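You operate a simulated robot arm through the tools that you are given. There is no shell and no other tool. Be economical: measure what you need, move in short steps, check, and stop when the job is done.

The job below is to be done with a simulated robot arm. You get a single attempt, and the scene is never put back.

Task
Switch the box off, wipe and cool the tip, park the spatula.
Fine: wipe on the felt pad while it is warm; hold it on the silver block till the red lamp is out.

The check looks at the end state, three seconds after you hand in, the way a careful person would. Anything else that was tipped, shoved, dropped, spilled or broken makes it a failure.

Robot
A 7-joint arm with a two-finger parallel gripper, fixed in place. Base frame: the origin is at the foot of the arm, x ahead of it, y to its left, z up; the work surface is at about z = 0.86. Readings come in m, rad, newtons and seconds.
Its first joint turns from -2.897 to 2.897 rad. Payload 4.4 kg.
Tool frame: the origin (TCP) lies between the finger pads and is the grasp point; the fingertips stand 0.023 m ahead of it; z points along the fingers, y is the line along which they close. The gripper opens to 0.094 m. The fingers are 0.038 m wide and 0.01 m thick; the gripper's body (0.054 by 0.096 m) begins 0.039 m behind the TCP.
Orientation is that of the tool frame in the base frame, as a unit quaternion [w, x, y, z]. With the fingers straight down and closing along the base's y, the tool's x points along the base's -x, its y along +y and its z along -z.

Tools
- The arm moves only by the tool arm_command. Its argument "series" is a list of rows, each a list of 3 entries, a list of its own where there are three numbers: the shift along the tool's x, y, z in m, then the turn, a rotation vector about the tool's x, y, z in rad, then the opening, from 0 (shut) to 1 (fully open). In form: [[[x, y, z], [ax, ay, az], gripper], ...]. A call has 1 to 12 rows; each row is the pose to reach, as a shift and turn from the pose commanded when the call began, along the tool's axes at that moment. A row lasts 0.2 s, in which the tool goes at most 0.05 m and 0.15 rad; a call with a longer step from one row to the next is refused whole, and so is a gripper value outside its range. A pose out of reach is approached as far as the arm can. The call stops where the force on the tool passes 90 N (or 10 N more than at its start, if that is more) or the arm is blocked; 0.2 s more then pass. The fingers move at their own pace (about 0.072 m/s each) and stop on an object; they squeeze with about 44 N. The grip force told is the motor's: it shows also when the fingers shut on nothing. Time passes only in rows, and 0.2 s behind the last, so rows that repeat a pose let the fingers close. The reply holds the time, the measured pose of the TCP, the force on the tool along the base axes, the opening and the grip force, in the units named above and with some noise.
- Cameras (640 x 400 px; columns grow to the right, rows downward): "scene" is fixed at [0.0491, 0.6519, 1.5041]; the picture's right is [-0.47, -0.88, 0.00], its down [-0.53, 0.28, -0.80] and it looks along [0.70, -0.38, -0.60] (base axes); focal length 358 px, centre (320, 200). "wrist" rides on the gripper at [-0.039, 0, -0.044] in the tool frame; the picture's right is [0.00, -1.00, 0.00], its down [0.97, 0.00, -0.24] and it looks along [0.24, 0.00, 0.97] (tool axes); focal length 218 px, centre (320, 200). There is no depth. A picture from a camera that has moved, and an enlarged one, comes with that camera's place and axes in the base frame and with its lens.
- capture(camera): a new picture of that camera. The clock stands still meanwhile.
- close_up(camera, box): a new picture of the part [left, top, right, bottom] of that camera's present view, enlarged. The clock stands still meanwhile.
- finish_job(): hands the job in; it is judged then, once.

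Work in short steps. Places have to be worked out from the pictures, the camera data and where the tool is seen: move nearer, look again, correct. Check each grasp and each placing, and mend what went wrong. You have 120 turns and 64 pictures in all, those below and enlarged ones among them. Open the gripper and draw the arm clear of the work before you hand the job in, unless the task says otherwise; then end with one line.

The tools are called after "Request:" as a command line: name --argument value ..., lists and objects as JSON in quotes. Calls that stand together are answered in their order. arm_command: Moves the arm, as the interface text tells. Its arguments: {"type":"object","properties":{"series":{"type":"array","items":{"type":"array"}}},"required":["series"]} The other tools are called the same way: capture (camera) takes a picture; close_up (camera, box) takes an enlarged picture of a part of a camera's view; finish_job () hands the job in.

At the start:

```text
time: 0.0
eef_pos: [0.3805, 0.5297, 1.2292]
ee_rot: [0.0, 0.0, 1.0, 0.0]
ft_force: [0.1, 0.0, -0.8]
finger_gap: 0.0939
grip_force: 0.1
```

scene: 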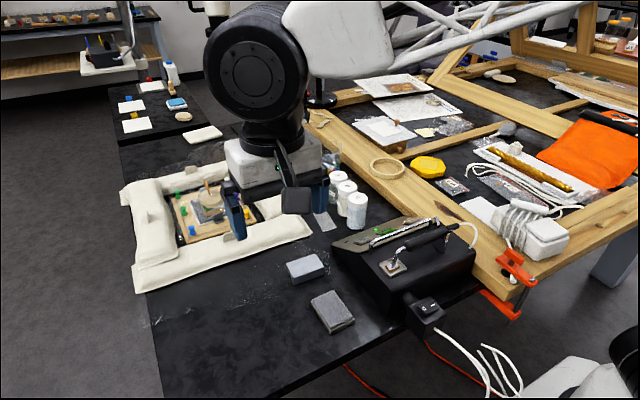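
wrist: 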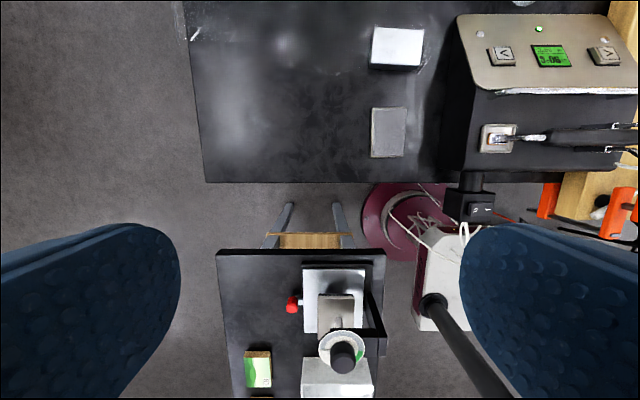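

I start by looking closely at the box, its switch, the pads and the spatula.

Request:
close_up --camera "scene" --box '[270, 200, 490, 340]'

Request:
close_up --camera "wrist" --box '[360, 0, 640, 240]'

```text
2.86 times, centred on (380, 270) of scene
camera zoom: at [0.0491, 0.6519, 1.5041], right [-0.47, -0.88, 0.0], down [-0.53, 0.28, -0.8], along [0.7, -0.38, -0.6], focal length 1023 px, centre (149, 0)
```

zoom: 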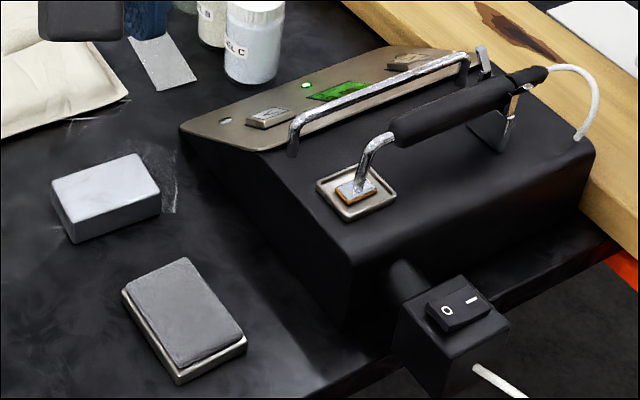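

```text
1.67 times, centred on (500, 120) of wrist
camera zoom: at [0.4195, 0.5295, 1.2725], right [0.0, -1.0, 0.0], down [-0.97, 0.0, 0.24], along [-0.24, 0.0, -0.97], focal length 364 px, centre (20, 333)
```

zoom: 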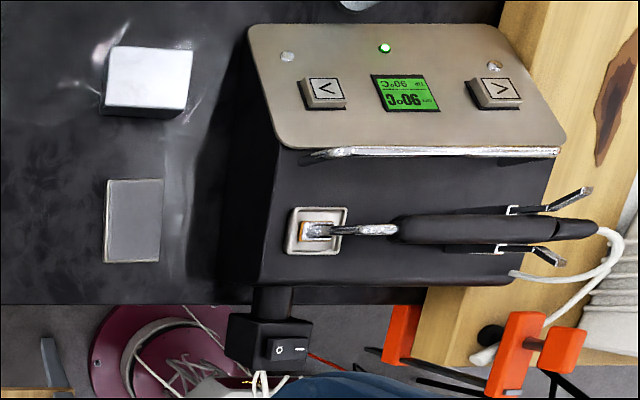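

The switch is a rocker near (0.32, 0.27, 0.93) with O towards +y. The felt pad is near (0.44, 0.41), the silver block near (0.565, 0.41), and the spatula lies along y at x≈0.43 with its tip at y≈0.275. I go above the switch and close the fingers for pressing.

Request:
arm_command --series '[[[0.01, -0.04, 0.02], [0, 0, 0], 0.5], [[0.02, -0.08, 0.04], [0, 0, 0], 0], [[0.03, -0.12, 0.06], [0, 0, 0], 0], [[0.04, -0.16, 0.08], [0, 0, 0], 0], [[0.05, -0.2, 0.1], [0, 0, 0], 0], [[0.06, -0.24, 0.12], [0, 0, 0], 0], [[0.06, -0.249, 0.14], [0, 0, 0], 0], [[0.06, -0.249, 0.16], [0, 0, 0], 0]]'

Request:
capture --camera "wrist"

Request:
close_up --camera "scene" --box '[310, 200, 490, 340]'

```text
time: 1.8
eef_pos: [0.3197, 0.283, 1.0646]
ee_rot: [0.0, 0.001, 1.0, 0.0]
ft_force: [-0.3, -0.6, 0.9]
finger_gap: 0.0001
grip_force: 42.3
```

```text
59 pictures are left
camera wrist: at [0.3586, 0.2822, 1.109], right [0.0, -1.0, 0.0], down [-0.97, 0.0, 0.24], along [-0.24, 0.0, -0.97], focal length 218 px, centre (320, 200)
```

wrist: 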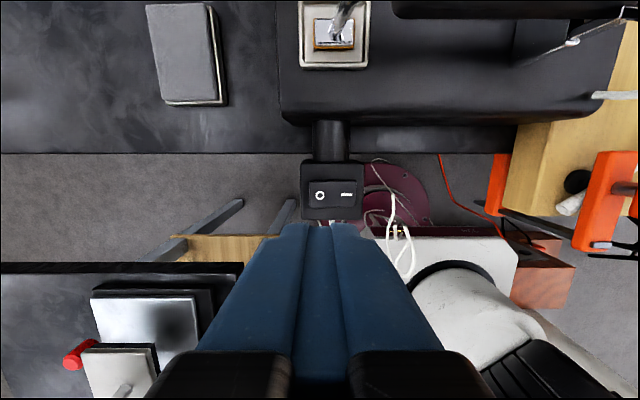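

```text
2.86 times, centred on (400, 270) of scene
camera zoom: at [0.0491, 0.6519, 1.5041], right [-0.47, -0.88, 0.0], down [-0.53, 0.28, -0.8], along [0.7, -0.38, -0.6], focal length 1023 px, centre (91, 0)
```

zoom: 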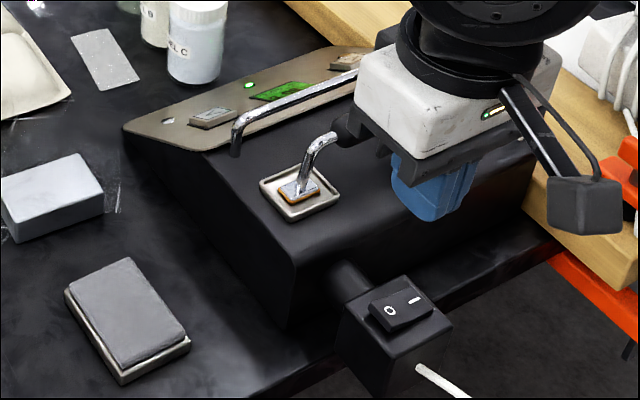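

The O side of the rocker is at about (0.319, 0.284), right under the fingertips. I go down to just above it.

Request:
arm_command --series '[[[0, 0.003, 0.03], [0, 0, 0], 0], [[0, 0.003, 0.06], [0, 0, 0], 0], [[0, 0.003, 0.085], [0, 0, 0], 0], [[0, 0.003, 0.095], [0, 0, 0], 0]]'

Request:
close_up --camera "wrist" --box '[220, 100, 440, 260]'

Request:
close_up --camera "scene" --box '[370, 250, 480, 340]'

```text
time: 2.8
eef_pos: [0.3199, 0.2854, 0.9735]
ee_rot: [0.0, 0.0, 1.0, 0.0]
ft_force: [0.6, -0.1, 0.1]
finger_gap: 0.0002
grip_force: 42.0
```

```text
2.50 times, centred on (330, 180) of wrist
camera zoom: at [0.3597, 0.2856, 1.0164], right [0.0, -1.0, 0.0], down [-0.97, 0.0, 0.24], along [-0.24, 0.0, -0.97], focal length 546 px, centre (295, 250)
```

zoom: 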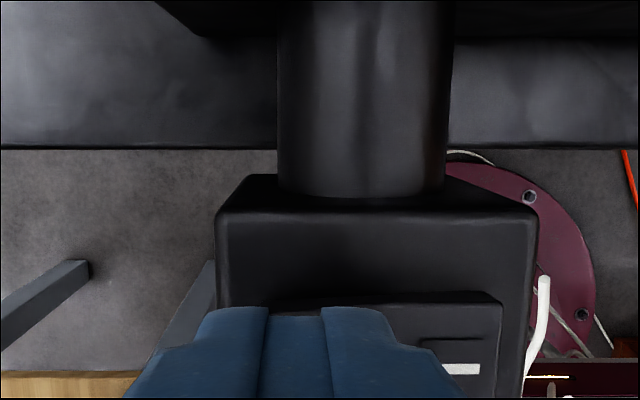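

```text
4.44 times, centred on (425, 295) of scene
camera zoom: at [0.0491, 0.6519, 1.5041], right [-0.47, -0.88, 0.0], down [-0.53, 0.28, -0.8], along [0.7, -0.38, -0.6], focal length 1592 px, centre (-147, -222)
```

zoom: 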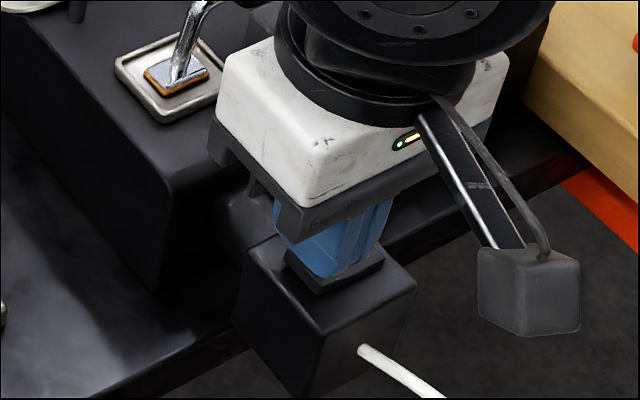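

Fingertips are at about 0.951 and the rocker top is at about 0.93. I press down gradually in small steps.

Request:
arm_command --series '[[[0, 0, 0.008], [0, 0, 0], 0], [[0, 0, 0.013], [0, 0, 0], 0], [[0, 0, 0.016], [0, 0, 0], 0], [[0, 0, 0.018], [0, 0, 0], 0]]'

```text
time: 3.6
eef_pos: [0.3214, 0.2837, 0.9619]
ee_rot: [0.001, 0.002, 1.0, 0.002]
ft_force: [-15.8, -2.7, 21.3]
finger_gap: 0.0001
grip_force: 42.5
stopped in row 3: the force on the tool passed its limit (the readings are from after the stop); the commanded pose is now the measured one
```

Blocked with fingertips near 0.939 with force both in x and z. I look before pushing further.

Request:
close_up --camera "scene" --box '[370, 250, 480, 340]'

Request:
close_up --camera "wrist" --box '[220, 160, 440, 320]'

```text
4.44 times, centred on (425, 295) of scene
camera zoom: at [0.0491, 0.6519, 1.5041], right [-0.47, -0.88, 0.0], down [-0.53, 0.28, -0.8], along [0.7, -0.38, -0.6], focal length 1592 px, centre (-147, -222)
```

zoom: 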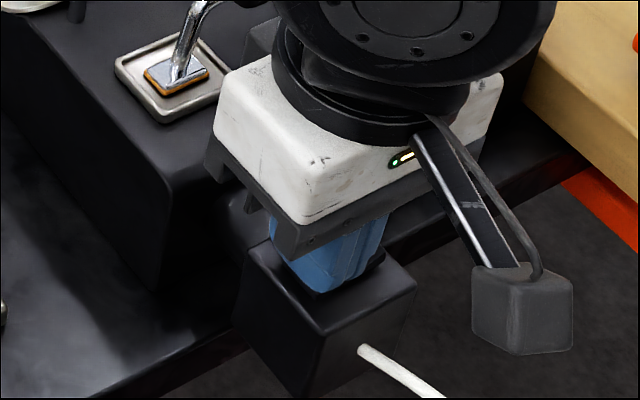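

```text
2.50 times, centred on (330, 240) of wrist
camera zoom: at [0.3601, 0.2846, 1.0054], right [0.0, -1.0, 0.0], down [-0.97, 0.0, 0.24], along [-0.24, 0.0, -0.97], focal length 546 px, centre (295, 100)
```

zoom: 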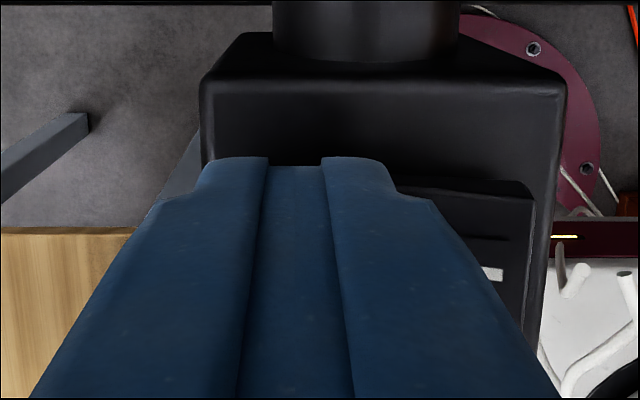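

The fingers have reached the housing around the O side; it may have flipped. I lift and look.

Request:
arm_command --series '[[[0, 0, -0.04], [0, 0, 0], 0], [[0, 0, -0.08], [0, 0, 0], 0], [[0, 0, -0.11], [0, 0, 0], 0]]'

Request:
close_up --camera "scene" --box '[310, 200, 490, 340]'

Request:
close_up --camera "wrist" --box '[260, 130, 400, 230]'

```text
time: 4.4
eef_pos: [0.3203, 0.2834, 1.0722]
ee_rot: [0.001, 0.0, 1.0, 0.002]
ft_force: [0.5, 0.8, 0.4]
finger_gap: 0.0
grip_force: 41.8
```

```text
2.86 times, centred on (400, 270) of scene
camera zoom: at [0.0491, 0.6519, 1.5041], right [-0.47, -0.88, 0.0], down [-0.53, 0.28, -0.8], along [0.7, -0.38, -0.6], focal length 1023 px, centre (91, 0)
```

zoom: 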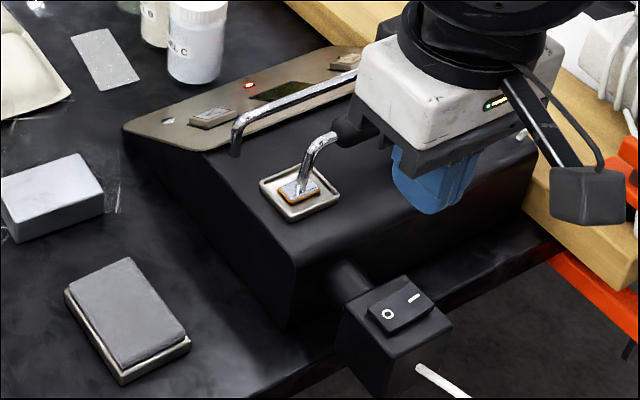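

```text
4.00 times, centred on (330, 180) of wrist
camera zoom: at [0.359, 0.2825, 1.115], right [0.0, -1.0, 0.0], down [-0.97, 0.0, 0.24], along [-0.24, 0.0, -0.97], focal length 873 px, centre (280, 280)
```

zoom: 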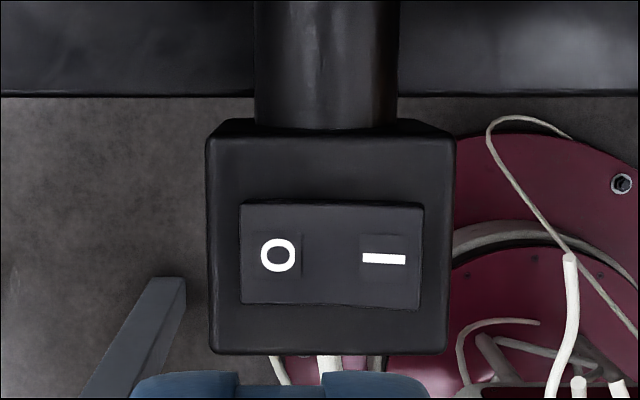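

The switch is off: the display is dark and the red lamp is lit. Now I move above the spatula handle, turning the gripper so it closes along x, with the opening limited to clear the guard rail.

Request:
arm_command --series '[[[-0.01, -0.007, -0.01], [0, 0, -0.1428], 0.2], [[-0.02, -0.014, -0.02], [0, 0, -0.2856], 0.4], [[-0.03, -0.021, -0.03], [0, 0, -0.4284], 0.55], [[-0.04, -0.028, -0.03], [0, 0, -0.5712], 0.55], [[-0.05, -0.035, -0.03], [0, 0, -0.714], 0.55], [[-0.06, -0.042, -0.03], [0, 0, -0.8568], 0.55], [[-0.07, -0.049, -0.03], [0, 0, -0.9996], 0.55], [[-0.08, -0.056, -0.03], [0, 0, -1.1424], 0.55], [[-0.09, -0.063, -0.03], [0, 0, -1.2852], 0.55], [[-0.1, -0.07, -0.03], [0, 0, -1.428], 0.55], [[-0.11, -0.073, -0.03], [0, 0, -1.5708], 0.55]]'

Request:
capture --camera "wrist"

Request:
close_up --camera "scene" --box '[310, 180, 490, 300]'

```text
time: 6.8
eef_pos: [0.4316, 0.2126, 1.1016]
ee_rot: [-0.002, 0.708, -0.707, 0.0]
ft_force: [0.2, 0.7, 0.1]
finger_gap: 0.0517
grip_force: 0.1
```

```text
51 pictures are left
camera wrist: at [0.4316, 0.2507, 1.1457], right [1.0, 0.0, 0.0], down [0.0, -0.97, 0.24], along [0.0, -0.24, -0.97], focal length 218 px, centre (320, 200)
```

wrist: 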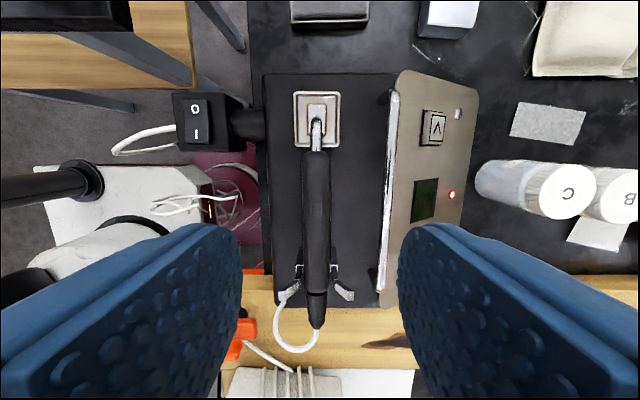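

```text
3.33 times, centred on (400, 240) of scene
camera zoom: at [0.0491, 0.6519, 1.5041], right [-0.47, -0.88, 0.0], down [-0.53, 0.28, -0.8], along [0.7, -0.38, -0.6], focal length 1194 px, centre (53, 67)
```

zoom: 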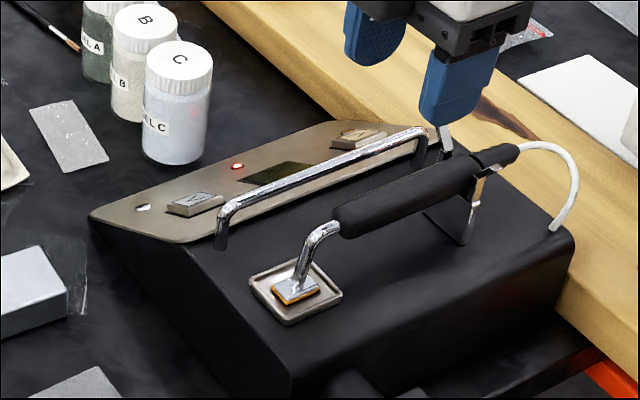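

The handle's axis is at x≈0.429, z≈0.987, running from y≈0.245 back to the fork at y≈0.155. I descend over it at y≈0.212, without closing yet.

Request:
arm_command --series '[[[0, 0.003, 0.04], [0, 0, 0], 0.55], [[0, 0.003, 0.07], [0, 0, 0], 0.55], [[0, 0.003, 0.09], [0, 0, 0], 0.55], [[0, 0.003, 0.105], [0, 0, 0], 0.55], [[0, 0.003, 0.112], [0, 0, 0], 0.55]]'

Request:
capture --camera "wrist"

Request:
close_up --camera "scene" --box '[310, 180, 490, 300]'

```text
time: 8.0
eef_pos: [0.4304, 0.2105, 0.9899]
ee_rot: [0.002, -0.707, 0.708, 0.0]
ft_force: [0.7, 0.3, -0.3]
finger_gap: 0.0516
grip_force: 0.0
```

```text
49 pictures are left
camera wrist: at [0.4293, 0.2496, 1.0332], right [1.0, 0.0, 0.0], down [0.0, -0.97, 0.24], along [0.0, -0.24, -0.97], focal length 218 px, centre (320, 200)
```

wrist: 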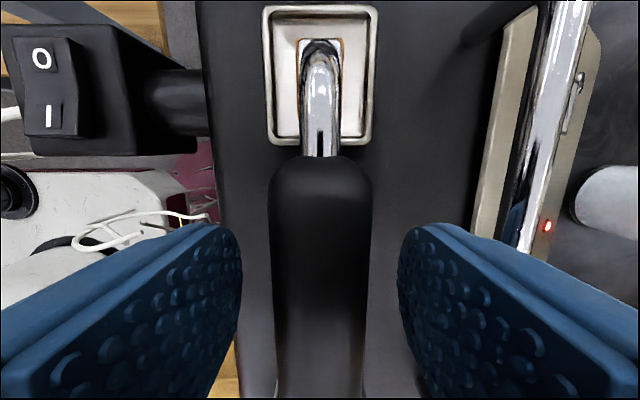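

```text
3.33 times, centred on (400, 240) of scene
camera zoom: at [0.0491, 0.6519, 1.5041], right [-0.47, -0.88, 0.0], down [-0.53, 0.28, -0.8], along [0.7, -0.38, -0.6], focal length 1194 px, centre (53, 67)
```

zoom: 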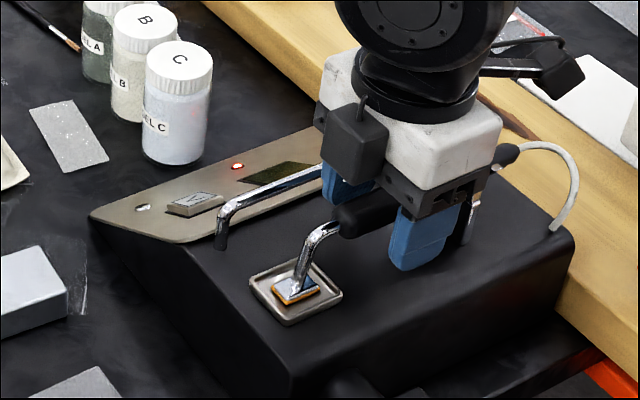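

The handle is centred between the fingers and clear of the fork. I close on it.

Request:
arm_command --series '[[[0, 0, 0], [0, 0, 0], 0.3], [[0, 0, 0], [0, 0, 0], 0.1], [[0, 0, 0], [0, 0, 0], 0], [[0, 0, 0], [0, 0, 0], 0]]'

```text
time: 9.0
eef_pos: [0.4295, 0.2107, 0.9896]
ee_rot: [0.002, -0.707, 0.707, 0.001]
ft_force: [-0.5, 0.3, 0.6]
finger_gap: 0.0203
grip_force: 44.4
```

The grip holds on a 20 mm handle. I lift straight up slowly by 6 cm and check.

Request:
arm_command --series '[[[0, 0, -0.01], [0, 0, 0], 0], [[0, 0, -0.025], [0, 0, 0], 0], [[0, 0, -0.045], [0, 0, 0], 0], [[0, 0, -0.06], [0, 0, 0], 0]]'

Request:
capture --camera "wrist"

Request:
capture --camera "scene"

```text
time: 10.0
eef_pos: [0.4278, 0.2131, 1.0515]
ee_rot: [0.002, -0.707, 0.707, 0.001]
ft_force: [0.7, -0.7, -0.3]
finger_gap: 0.0202
grip_force: 44.0
```

```text
47 pictures are left
camera wrist: at [0.4269, 0.2516, 1.0938], right [1.0, 0.0, 0.0], down [0.0, -0.97, 0.24], along [0.0, -0.24, -0.97], focal length 218 px, centre (320, 200)
```

wrist: 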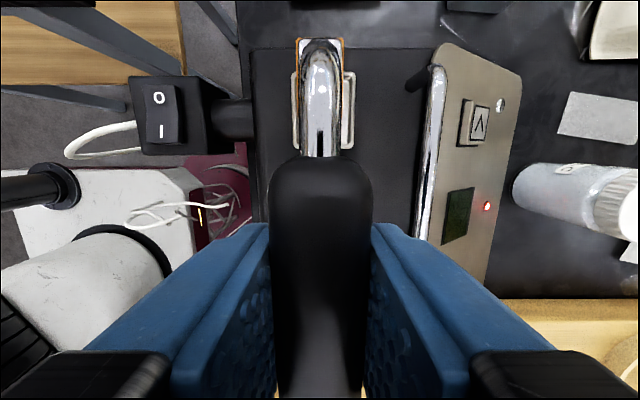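

```text
46 pictures are left
```

scene: 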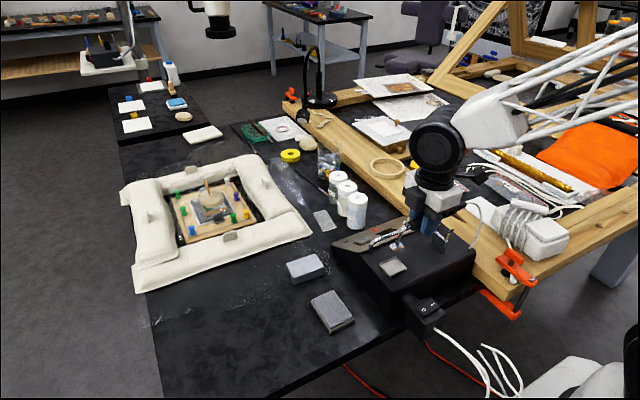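

The spatula is lifted cleanly; its tip sits about 62 mm ahead of and 48 mm below the TCP. The box would block the handle at felt height, so I carry it over to the felt while yawing +90° so the tip points along +x.

Request:
arm_command --series '[[[-0.018, 0.004, -0.01], [0, 0, 0.1428], 0], [[-0.036, 0.008, -0.02], [0, 0, 0.2856], 0], [[-0.054, 0.012, -0.02], [0, 0, 0.4284], 0], [[-0.072, 0.017, -0.02], [0, 0, 0.5712], 0], [[-0.09, 0.022, -0.02], [0, 0, 0.714], 0], [[-0.108, 0.026, -0.02], [0, 0, 0.8568], 0], [[-0.126, 0.03, -0.02], [0, 0, 0.9996], 0], [[-0.144, 0.035, -0.02], [0, 0, 1.1424], 0], [[-0.162, 0.04, -0.02], [0, 0, 1.2852], 0], [[-0.18, 0.044, -0.01], [0, 0, 1.428], 0], [[-0.197, 0.048, 0.0], [0, 0, 1.5708], 0]]'

Request:
capture --camera "wrist"

Request:
close_up --camera "scene" --box '[240, 190, 480, 340]'

```text
time: 12.4
eef_pos: [0.3814, 0.4094, 1.0497]
ee_rot: [0.001, 0.002, 1.0, 0.002]
ft_force: [-0.2, 0.6, -1.3]
finger_gap: 0.0204
grip_force: 43.9
```

```text
45 pictures are left
camera wrist: at [0.4192, 0.4079, 1.0926], right [0.0, -1.0, 0.0], down [-0.97, 0.0, 0.24], along [-0.24, 0.0, -0.97], focal length 218 px, centre (320, 200)
```

wrist: 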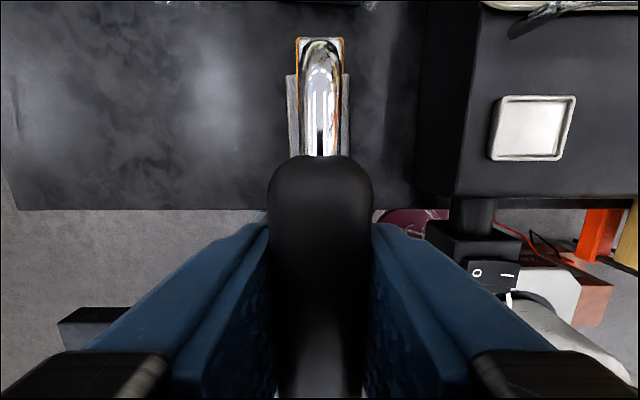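

```text
2.67 times, centred on (360, 265) of scene
camera zoom: at [0.0491, 0.6519, 1.5041], right [-0.47, -0.88, 0.0], down [-0.53, 0.28, -0.8], along [0.7, -0.38, -0.6], focal length 955 px, centre (213, 27)
```

zoom: 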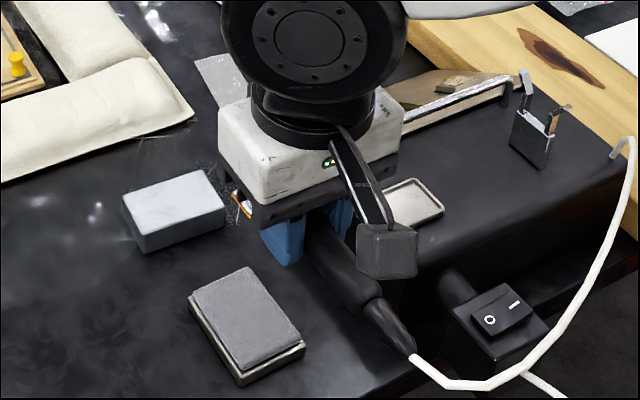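

The cable follows freely and the felt pad (x 0.411–0.481, y 0.379–0.437) is below the tip. I descend to about 2 cm above it.

Request:
arm_command --series '[[[0, 0, 0.04], [0, 0, 0], 0], [[0, 0, 0.075], [0, 0, 0], 0], [[0, 0, 0.1], [0, 0, 0], 0]]'

Request:
close_up --camera "scene" --box '[260, 220, 420, 350]'

Request:
capture --camera "wrist"

```text
time: 13.2
eef_pos: [0.3823, 0.41, 0.9478]
ee_rot: [0.001, 0.0, 1.0, 0.001]
ft_force: [-0.4, -0.7, -1.5]
finger_gap: 0.0205
grip_force: 44.1
```

```text
3.08 times, centred on (340, 285) of scene
camera zoom: at [0.0491, 0.6519, 1.5041], right [-0.47, -0.88, 0.0], down [-0.53, 0.28, -0.8], along [0.7, -0.38, -0.6], focal length 1102 px, centre (258, -62)
```

zoom: 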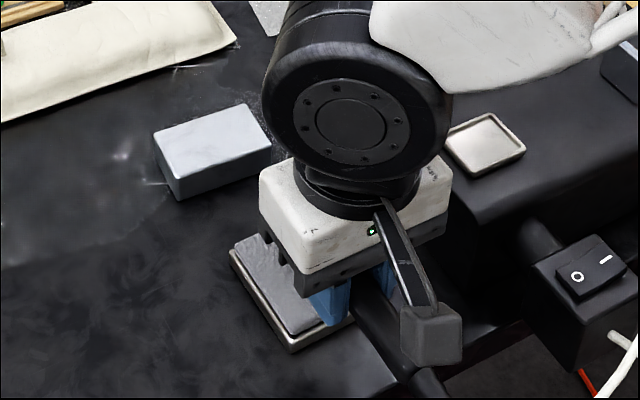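

```text
42 pictures are left
camera wrist: at [0.4205, 0.41, 0.9915], right [0.0, -1.0, 0.0], down [-0.97, 0.0, 0.24], along [-0.24, 0.0, -0.97], focal length 218 px, centre (320, 200)
```

wrist: 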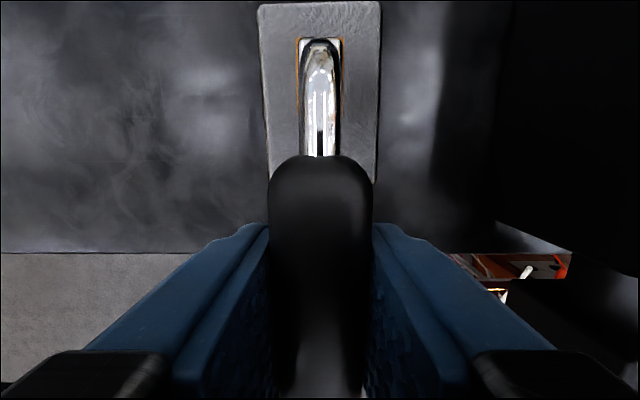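

The tip is centred over the felt, about 2 cm above. I shift it to the rear part of the pad and descend in small steps to feel for contact.

Request:
arm_command --series '[[[0.015, 0, 0.008], [0, 0, 0], 0], [[0.015, 0, 0.013], [0, 0, 0], 0], [[0.015, 0, 0.015], [0, 0, 0], 0]]'

```text
time: 14.0
eef_pos: [0.3664, 0.4085, 0.933]
ee_rot: [0.0, 0.0, 1.0, 0.002]
ft_force: [0.5, 0.2, 0.4]
finger_gap: 0.0203
grip_force: 43.8
```

Request:
arm_command --series '[[[0, 0, 0.002], [0, 0, 0], 0], [[0, 0, 0.004], [0, 0, 0], 0]]'

Request:
capture --camera "wrist"

```text
time: 14.6
eef_pos: [0.3666, 0.4102, 0.9301]
ee_rot: [0.0, 0.001, 1.0, 0.003]
ft_force: [0.1, 0.2, -0.2]
finger_gap: 0.0203
grip_force: 43.8
```

```text
41 pictures are left
camera wrist: at [0.4051, 0.409, 0.9743], right [0.0, -1.0, 0.0], down [-0.97, 0.0, 0.24], along [-0.24, 0.0, -0.97], focal length 218 px, centre (320, 200)
```

wrist: 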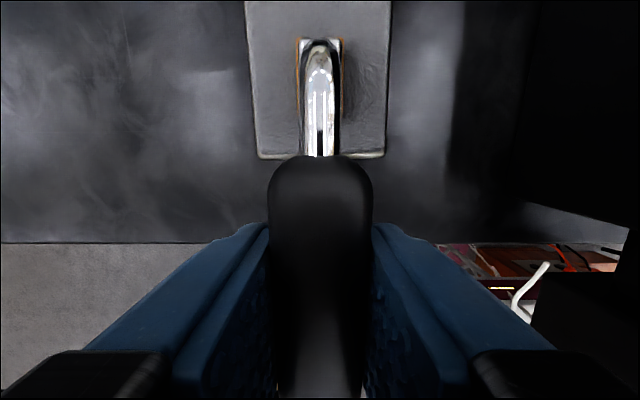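

No contact yet and the tip is still within the pad. I continue down in 2 mm steps.

Request:
arm_command --series '[[[0, 0, 0.002], [0, 0, 0], 0], [[0, 0, 0.003], [0, 0, 0], 0], [[0, 0, 0.004], [0, 0, 0], 0]]'

```text
time: 15.4
eef_pos: [0.3668, 0.41, 0.928]
ee_rot: [0.002, 0.001, 1.0, 0.002]
ft_force: [-5.5, -1.3, 18.6]
finger_gap: 0.0202
grip_force: 43.8
```

Contact with about 18 N. I ease up a millimetre and stroke back and forth along the felt.

Request:
arm_command --series '[[[-0.008, 0, -0.001], [0, 0, 0], 0], [[-0.018, 0, -0.001], [0, 0, 0], 0], [[-0.028, 0, -0.001], [0, 0, 0], 0], [[-0.036, 0, -0.001], [0, 0, 0], 0], [[-0.026, 0, -0.001], [0, 0, 0], 0], [[-0.014, 0, -0.001], [0, 0, 0], 0], [[-0.002, 0, -0.001], [0, 0, 0], 0], [[-0.014, 0, -0.001], [0, 0, 0], 0], [[-0.026, 0, -0.001], [0, 0, 0], 0], [[-0.036, 0, -0.001], [0, 0, 0], 0]]'

Request:
capture --camera "wrist"

```text
time: 17.6
eef_pos: [0.4011, 0.4087, 0.9277]
ee_rot: [0.001, 0.002, 1.0, 0.002]
ft_force: [-3.1, 0.6, 5.4]
finger_gap: 0.0203
grip_force: 43.7
```

```text
40 pictures are left
camera wrist: at [0.4403, 0.409, 0.9709], right [0.0, -1.0, 0.0], down [-0.97, 0.0, 0.24], along [-0.24, 0.0, -0.97], focal length 218 px, centre (320, 200)
```

wrist: 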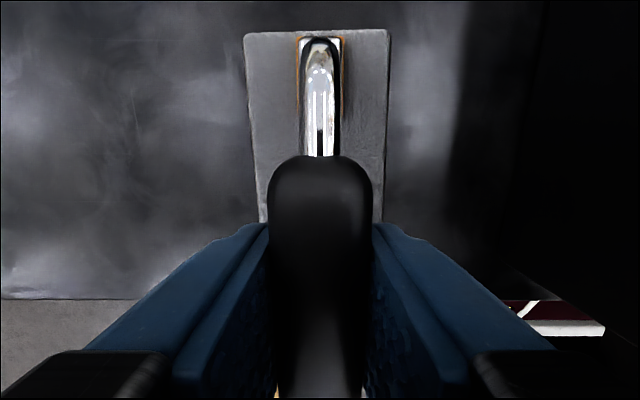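

The pad hasn't moved. I check whether the orange residue on the tip is still there.

Request:
close_up --camera "wrist" --box '[270, 20, 370, 120]'

```text
4.00 times, centred on (320, 70) of wrist
camera zoom: at [0.4403, 0.409, 0.9709], right [0.0, -1.0, 0.0], down [-0.97, 0.0, 0.24], along [-0.24, 0.0, -0.97], focal length 873 px, centre (320, 720)
```

zoom: 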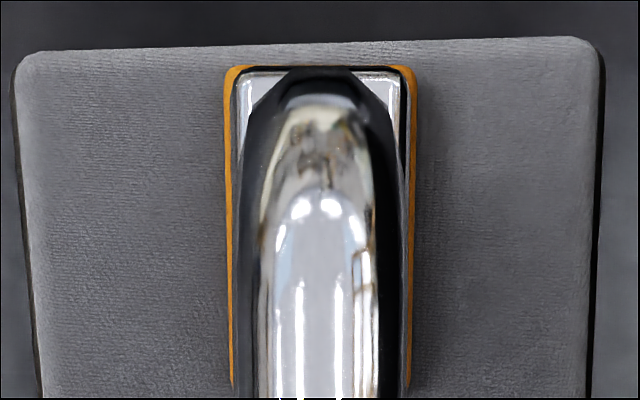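

An orange rim remains, so I wipe more with longer strokes and a little more pressure.

Request:
arm_command --series '[[[0.004, 0, 0.001], [0, 0, 0], 0], [[0.016, 0, 0.001], [0, 0, 0], 0], [[0.028, 0, 0.001], [0, 0, 0], 0], [[0.036, 0, 0.001], [0, 0, 0], 0], [[0.024, 0, 0.001], [0, 0, 0], 0], [[0.012, 0, 0.001], [0, 0, 0], 0], [[0.002, 0, 0.001], [0, 0, 0], 0], [[0.014, 0, 0.001], [0, 0, 0], 0], [[0.026, 0, 0.001], [0, 0, 0], 0], [[0.036, 0, 0.001], [0, 0, 0], 0], [[0.024, 0, 0.001], [0, 0, 0], 0], [[0.012, 0, 0.001], [0, 0, 0], 0]]'

Request:
close_up --camera "wrist" --box '[270, 20, 370, 120]'

```text
time: 20.2
eef_pos: [0.3887, 0.4098, 0.9275]
ee_rot: [0.001, 0.0, 1.0, 0.002]
ft_force: [0.5, 0.5, -1.3]
finger_gap: 0.0202
grip_force: 44.0
```

```text
4.00 times, centred on (320, 70) of wrist
camera zoom: at [0.4262, 0.4089, 0.9706], right [0.0, -1.0, 0.0], down [-0.97, 0.0, 0.24], along [-0.24, 0.0, -0.97], focal length 873 px, centre (320, 720)
```

zoom: 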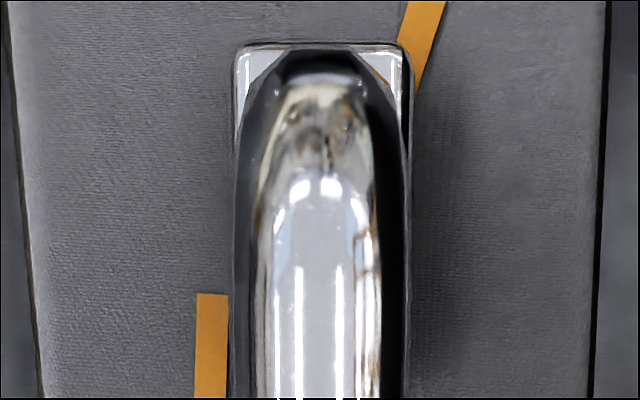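

The residue has come off as streaks on the felt and the tip rim is clean. I lift and move over the silver block at around (0.56, 0.413).

Request:
arm_command --series '[[[0, 0, -0.02], [0, 0, 0], 0], [[0, 0, -0.05], [0, 0, 0], 0], [[-0.03, 0.001, -0.065], [0, 0, 0], 0], [[-0.07, 0.002, -0.065], [0, 0, 0], 0], [[-0.11, 0.003, -0.065], [0, 0, 0], 0]]'

Request:
capture --camera "wrist"

Request:
close_up --camera "scene" --box '[260, 200, 480, 340]'

```text
time: 21.4
eef_pos: [0.5008, 0.4134, 0.9949]
ee_rot: [0.001, 0.0, 1.0, 0.002]
ft_force: [0.1, 0.1, 0.2]
finger_gap: 0.0202
grip_force: 44.2
```

```text
37 pictures are left
camera wrist: at [0.5385, 0.4114, 1.0373], right [0.0, -1.0, 0.0], down [-0.97, 0.0, 0.24], along [-0.24, 0.0, -0.97], focal length 218 px, centre (320, 200)
```

wrist: 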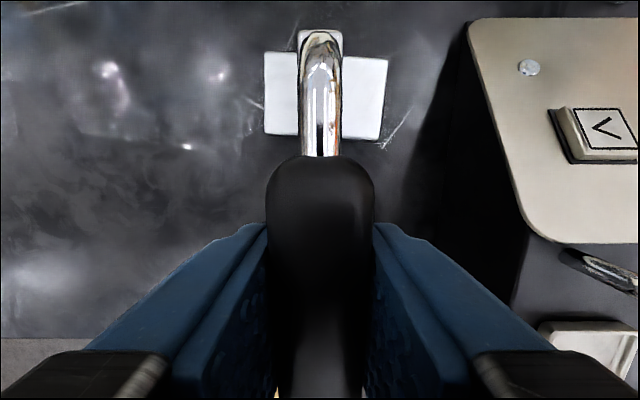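

```text
2.86 times, centred on (370, 270) of scene
camera zoom: at [0.0491, 0.6519, 1.5041], right [-0.47, -0.88, 0.0], down [-0.53, 0.28, -0.8], along [0.7, -0.38, -0.6], focal length 1023 px, centre (177, 0)
```

zoom: 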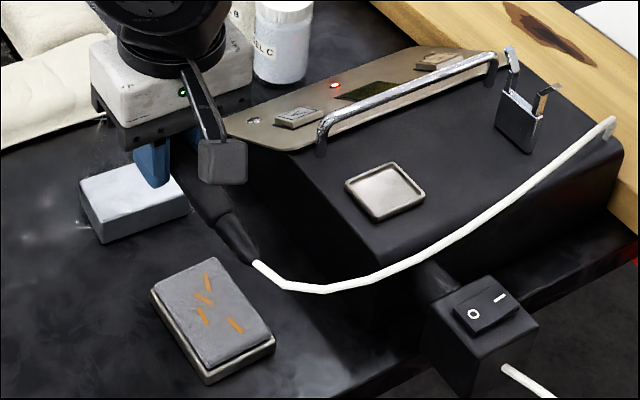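

The red lamp is still on; the tip is over the block's centre. I descend close to the block, then feel for contact.

Request:
arm_command --series '[[[0, 0, 0.025], [0, 0, 0], 0], [[0, 0, 0.04], [0, 0, 0], 0], [[0, 0, 0.045], [0, 0, 0], 0]]'

Request:
capture --camera "wrist"

```text
time: 22.2
eef_pos: [0.4984, 0.4119, 0.9479]
ee_rot: [0.001, 0.001, 1.0, 0.003]
ft_force: [0.5, 0.1, -0.3]
finger_gap: 0.0202
grip_force: 44.2
```

```text
35 pictures are left
camera wrist: at [0.5376, 0.4115, 0.9903], right [0.0, -1.0, 0.0], down [-0.97, 0.0, 0.24], along [-0.24, 0.0, -0.97], focal length 218 px, centre (320, 200)
```

wrist: 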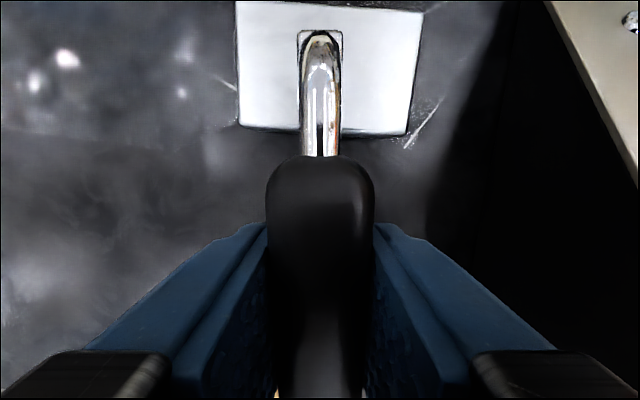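

Request:
arm_command --series '[[[0, 0, 0.002], [0, 0, 0], 0], [[0, 0, 0.004], [0, 0, 0], 0], [[0, 0, 0.006], [0, 0, 0], 0]]'

```text
time: 23.0
eef_pos: [0.4987, 0.4123, 0.9426]
ee_rot: [0.001, 0.001, 1.0, 0.002]
ft_force: [0.1, 0.2, -0.9]
finger_gap: 0.0204
grip_force: 43.9
```

No contact yet; continuing downward in small steps.

Request:
arm_command --series '[[[0, 0, 0.002], [0, 0, 0], 0], [[0, 0, 0.003], [0, 0, 0], 0], [[0, 0, 0.004], [0, 0, 0], 0]]'

```text
time: 23.8
eef_pos: [0.4991, 0.4129, 0.9386]
ee_rot: [0.0, 0.001, 1.0, 0.001]
ft_force: [0.2, -0.1, -1.1]
finger_gap: 0.0205
grip_force: 43.9
```

Request:
arm_command --series '[[[0, 0, 0.001], [0, 0, 0], 0], [[0, 0, 0.002], [0, 0, 0], 0], [[0, 0, 0.003], [0, 0, 0], 0]]'

Request:
close_up --camera "wrist" --box '[220, 0, 420, 140]'

```text
time: 24.6
eef_pos: [0.5002, 0.4126, 0.9333]
ee_rot: [0.001, 0.001, 1.0, 0.001]
ft_force: [-0.7, 0.0, -1.7]
finger_gap: 0.0202
grip_force: 44.7
```

```text
2.86 times, centred on (320, 70) of wrist
camera zoom: at [0.5393, 0.4113, 0.9774], right [0.0, -1.0, 0.0], down [-0.97, 0.0, 0.24], along [-0.24, 0.0, -0.97], focal length 624 px, centre (320, 571)
```

zoom: 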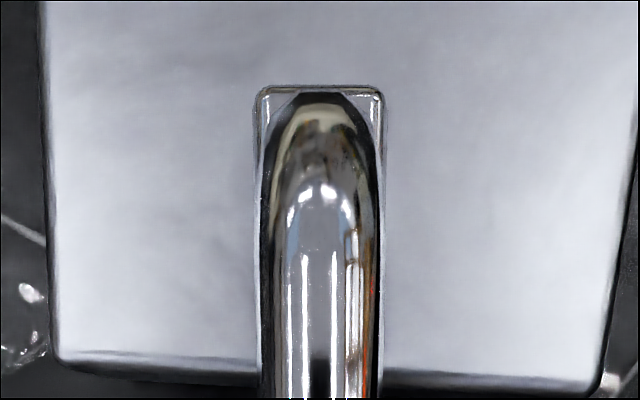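

Still slightly above the surface; I keep easing down.

Request:
arm_command --series '[[[0, 0, 0.001], [0, 0, 0], 0], [[0, 0, 0.002], [0, 0, 0], 0], [[0, 0, 0.003], [0, 0, 0], 0]]'

```text
time: 25.4
eef_pos: [0.5004, 0.4116, 0.932]
ee_rot: [0.001, 0.002, 1.0, 0.002]
ft_force: [-0.4, -1.2, 6.8]
finger_gap: 0.0201
grip_force: 43.9
```

Contact at about 7 N. I hold it there and watch the lamp.

Request:
arm_command --series '[[[0, 0, 0.001], [0, 0, 0], 0], [[0, 0, 0.001], [0, 0, 0], 0], [[0, 0, 0.001], [0, 0, 0], 0], [[0, 0, 0.001], [0, 0, 0], 0], [[0, 0, 0.001], [0, 0, 0], 0], [[0, 0, 0.001], [0, 0, 0], 0], [[0, 0, 0.001], [0, 0, 0], 0], [[0, 0, 0.001], [0, 0, 0], 0], [[0, 0, 0.001], [0, 0, 0], 0], [[0, 0, 0.001], [0, 0, 0], 0], [[0, 0, 0.001], [0, 0, 0], 0], [[0, 0, 0.001], [0, 0, 0], 0]]'

Request:
arm_command --series '[[[0, 0, 0], [0, 0, 0], 0], [[0, 0, 0], [0, 0, 0], 0], [[0, 0, 0], [0, 0, 0], 0], [[0, 0, 0], [0, 0, 0], 0], [[0, 0, 0], [0, 0, 0], 0], [[0, 0, 0], [0, 0, 0], 0], [[0, 0, 0], [0, 0, 0], 0], [[0, 0, 0], [0, 0, 0], 0], [[0, 0, 0], [0, 0, 0], 0], [[0, 0, 0], [0, 0, 0], 0], [[0, 0, 0], [0, 0, 0], 0], [[0, 0, 0], [0, 0, 0], 0]]'

Request:
close_up --camera "scene" --box '[260, 200, 480, 340]'

```text
time: 28.0
eef_pos: [0.5003, 0.4122, 0.9306]
ee_rot: [0.001, 0.001, 1.0, 0.001]
ft_force: [-0.2, 0.7, 21.0]
finger_gap: 0.0202
grip_force: 43.7
```

```text
time: 30.6
eef_pos: [0.5004, 0.4114, 0.9309]
ee_rot: [0.0, 0.0, 1.0, 0.002]
ft_force: [-1.0, 0.7, 9.1]
finger_gap: 0.0203
grip_force: 44.0
```

```text
2.86 times, centred on (370, 270) of scene
camera zoom: at [0.0491, 0.6519, 1.5041], right [-0.47, -0.88, 0.0], down [-0.53, 0.28, -0.8], along [0.7, -0.38, -0.6], focal length 1023 px, centre (177, 0)
```

zoom: 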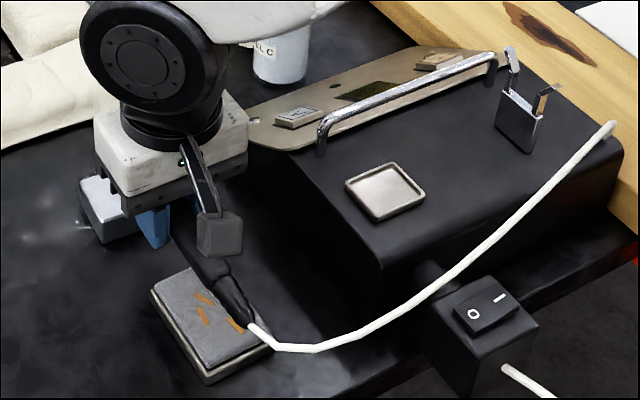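

The lamp looks dark. I zoom in on it to be sure.

Request:
close_up --camera "scene" --box '[340, 215, 420, 255]'

```text
8.00 times, centred on (380, 235) of scene
camera zoom: at [0.0491, 0.6519, 1.5041], right [-0.47, -0.88, 0.0], down [-0.53, 0.28, -0.8], along [0.7, -0.38, -0.6], focal length 2865 px, centre (-160, -80)
```

zoom: 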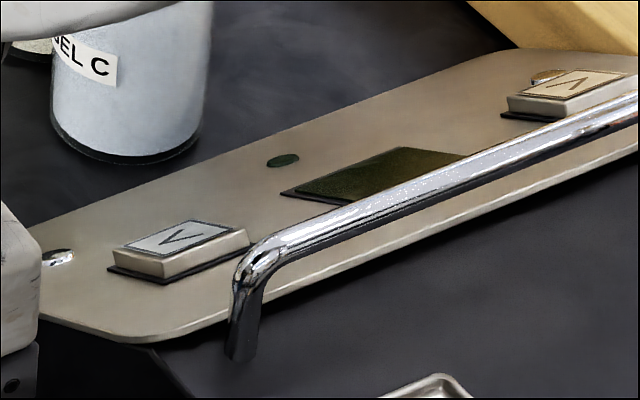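

The red lamp is out. I lift straight up before carrying the spatula back.

Request:
arm_command --series '[[[0, 0, -0.02], [0, 0, 0], 0], [[0, 0, -0.06], [0, 0, 0], 0], [[0, 0, -0.1], [0, 0, 0], 0], [[0, 0, -0.14], [0, 0, 0], 0]]'

Request:
close_up --camera "scene" --box '[240, 150, 480, 340]'

```text
time: 31.6
eef_pos: [0.4989, 0.4109, 1.0705]
ee_rot: [0.0, 0.001, 1.0, 0.0]
ft_force: [-0.1, -0.4, -0.6]
finger_gap: 0.02
grip_force: 44.1
```

```text
2.11 times, centred on (360, 245) of scene
camera zoom: at [0.0491, 0.6519, 1.5041], right [-0.47, -0.88, 0.0], down [-0.53, 0.28, -0.8], along [0.7, -0.38, -0.6], focal length 754 px, centre (236, 105)
```

zoom: 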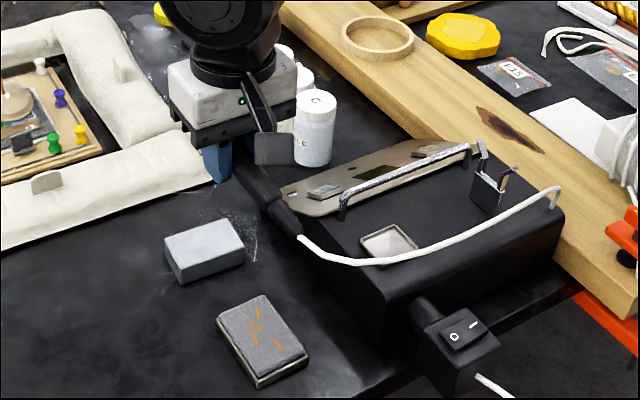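

Nothing was shifted. I now carry it back above its rest, yawing −90° to bring the handle along y.

Request:
arm_command --series '[[[0.009, -0.005, 0.0], [0, 0, -0.1428], 0], [[0.018, -0.01, 0.0], [0, 0, -0.2856], 0], [[0.027, -0.02, 0.0], [0, 0, -0.4284], 0], [[0.036, -0.04, 0.0], [0, 0, -0.5712], 0], [[0.045, -0.06, 0.0], [0, 0, -0.714], 0], [[0.054, -0.085, 0.0], [0, 0, -0.8568], 0], [[0.06, -0.11, 0.0], [0, 0, -0.9996], 0], [[0.064, -0.135, 0.0], [0, 0, -1.1424], 0], [[0.066, -0.16, 0.0], [0, 0, -1.2852], 0], [[0.068, -0.18, 0.0], [0, 0, -1.428], 0], [[0.07, -0.2, 0.0], [0, 0, -1.5708], 0]]'

Request:
capture --camera "wrist"

Request:
close_up --camera "scene" --box '[310, 180, 490, 300]'

```text
time: 34.0
eef_pos: [0.4316, 0.21, 1.0704]
ee_rot: [-0.002, 0.708, -0.707, 0.0]
ft_force: [0.0, 0.1, -0.7]
finger_gap: 0.0204
grip_force: 43.6
```

```text
30 pictures are left
camera wrist: at [0.4307, 0.2484, 1.114], right [1.0, 0.0, 0.0], down [0.0, -0.97, 0.24], along [0.0, -0.24, -0.97], focal length 218 px, centre (320, 200)
```

wrist: 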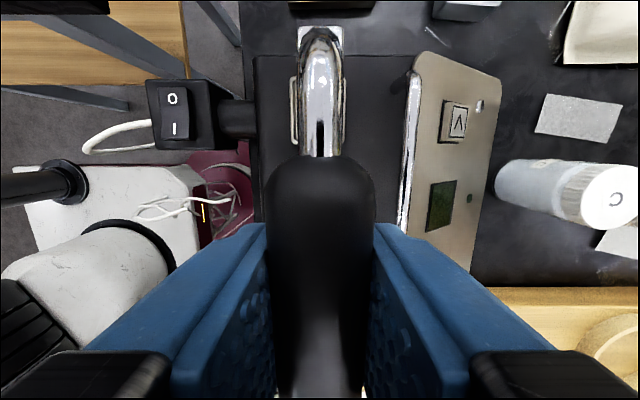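

```text
3.33 times, centred on (400, 240) of scene
camera zoom: at [0.0491, 0.6519, 1.5041], right [-0.47, -0.88, 0.0], down [-0.53, 0.28, -0.8], along [0.7, -0.38, -0.6], focal length 1194 px, centre (53, 67)
```

zoom: 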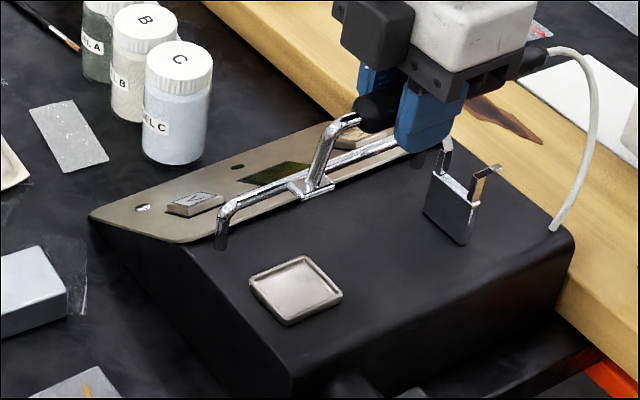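

The box is off, lamp out, tip clean. The spatula pitched about 0.05 rad in the grip during wiping, so I counter-tilt and descend partway, then check alignment with tray and fork.

Request:
arm_command --series '[[[0, 0.001, 0.01], [0, 0.047, 0], 0], [[0, 0.001, 0.035], [0, 0.047, 0], 0], [[0, 0.001, 0.055], [0, 0.047, 0], 0]]'

Request:
capture --camera "wrist"

Request:
close_up --camera "scene" --box '[340, 190, 480, 290]'

```text
time: 34.8
eef_pos: [0.4303, 0.2101, 1.0149]
ee_rot: [0.015, 0.707, -0.707, 0.017]
ft_force: [-0.4, -0.3, -1.3]
finger_gap: 0.0203
grip_force: 44.1
```

```text
28 pictures are left
camera wrist: at [0.4299, 0.2504, 1.0571], right [1.0, 0.0, 0.0], down [0.0, -0.96, 0.28], along [0.0, -0.28, -0.96], focal length 218 px, centre (320, 200)
```

wrist: 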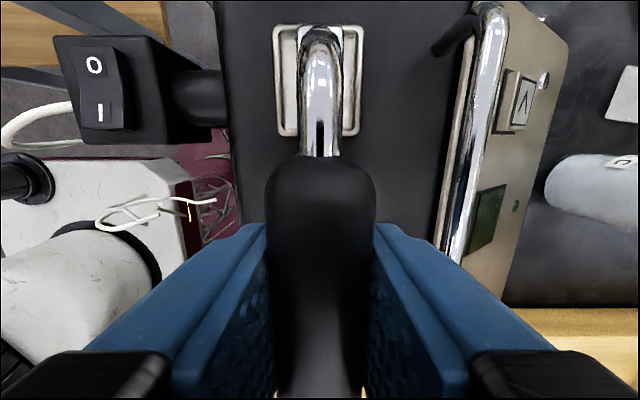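

```text
4.00 times, centred on (410, 240) of scene
camera zoom: at [0.0491, 0.6519, 1.5041], right [-0.47, -0.88, 0.0], down [-0.53, 0.28, -0.8], along [0.7, -0.38, -0.6], focal length 1432 px, centre (-40, 40)
```

zoom: 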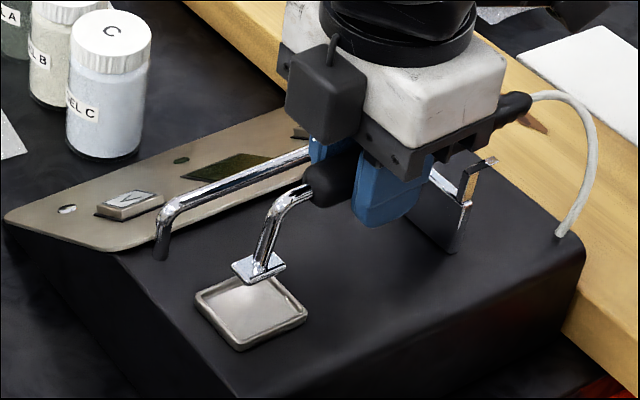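

Tip is centred over the tray and the handle lines up with the fork. I lower it further to just above rest.

Request:
arm_command --series '[[[0, 0, 0.009], [0, 0, 0], 0], [[-0.001, 0, 0.018], [0, 0, 0], 0], [[-0.001, 0, 0.022], [0, 0, 0], 0]]'

Request:
capture --camera "wrist"

Request:
close_up --camera "scene" --box '[340, 190, 480, 290]'

```text
time: 35.6
eef_pos: [0.4284, 0.2116, 0.9929]
ee_rot: [-0.015, -0.706, 0.707, -0.016]
ft_force: [0.0, -0.6, 0.1]
finger_gap: 0.0202
grip_force: 43.6
```

```text
26 pictures are left
camera wrist: at [0.4282, 0.2521, 1.0343], right [1.0, 0.0, 0.0], down [0.0, -0.96, 0.28], along [0.0, -0.28, -0.96], focal length 218 px, centre (320, 200)
```

wrist: 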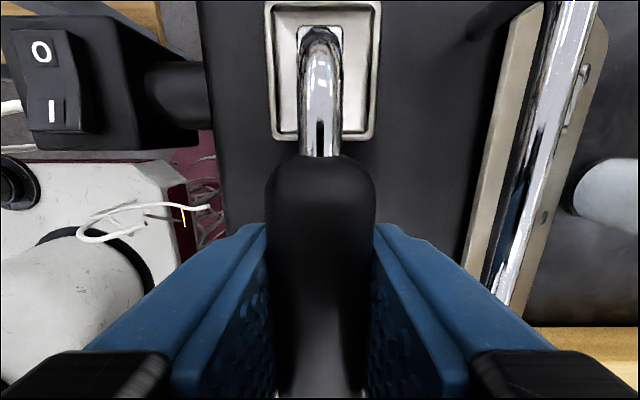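

```text
4.00 times, centred on (410, 240) of scene
camera zoom: at [0.0491, 0.6519, 1.5041], right [-0.47, -0.88, 0.0], down [-0.53, 0.28, -0.8], along [0.7, -0.38, -0.6], focal length 1432 px, centre (-40, 40)
```

zoom: 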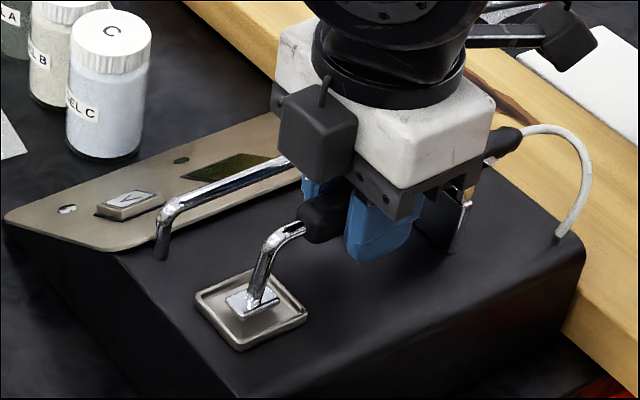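

Nearly seated. I lower in 1 mm steps until I feel contact.

Request:
arm_command --series '[[[0, 0, 0.001], [0, 0, 0], 0], [[0, 0, 0.002], [0, 0, 0], 0], [[0, 0, 0.003], [0, 0, 0], 0]]'

```text
time: 36.4
eef_pos: [0.429, 0.2109, 0.9892]
ee_rot: [-0.015, -0.707, 0.707, -0.016]
ft_force: [0.2, 0.4, -0.7]
finger_gap: 0.0202
grip_force: 43.6
```

Request:
arm_command --series '[[[0, 0, 0.001], [0, 0, 0], 0], [[0, 0, 0.0015], [0, 0, 0], 0], [[0, 0, 0.002], [0, 0, 0], 0]]'

Request:
close_up --camera "scene" --box '[340, 190, 480, 290]'

```text
time: 37.2
eef_pos: [0.4288, 0.2116, 0.988]
ee_rot: [-0.013, -0.706, 0.708, -0.017]
ft_force: [5.0, -7.4, 31.8]
finger_gap: 0.0203
grip_force: 43.7
```

```text
4.00 times, centred on (410, 240) of scene
camera zoom: at [0.0491, 0.6519, 1.5041], right [-0.47, -0.88, 0.0], down [-0.53, 0.28, -0.8], along [0.7, -0.38, -0.6], focal length 1432 px, centre (-40, 40)
```

zoom: 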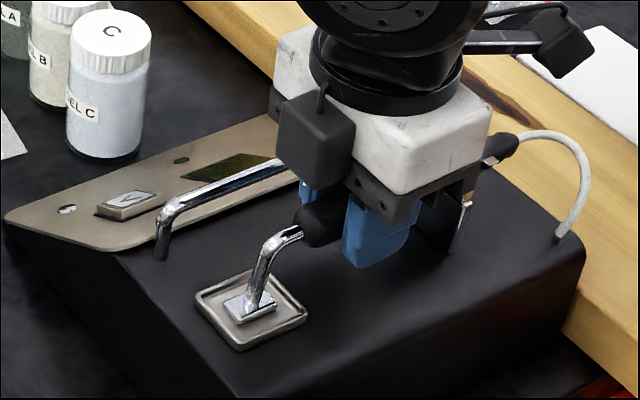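

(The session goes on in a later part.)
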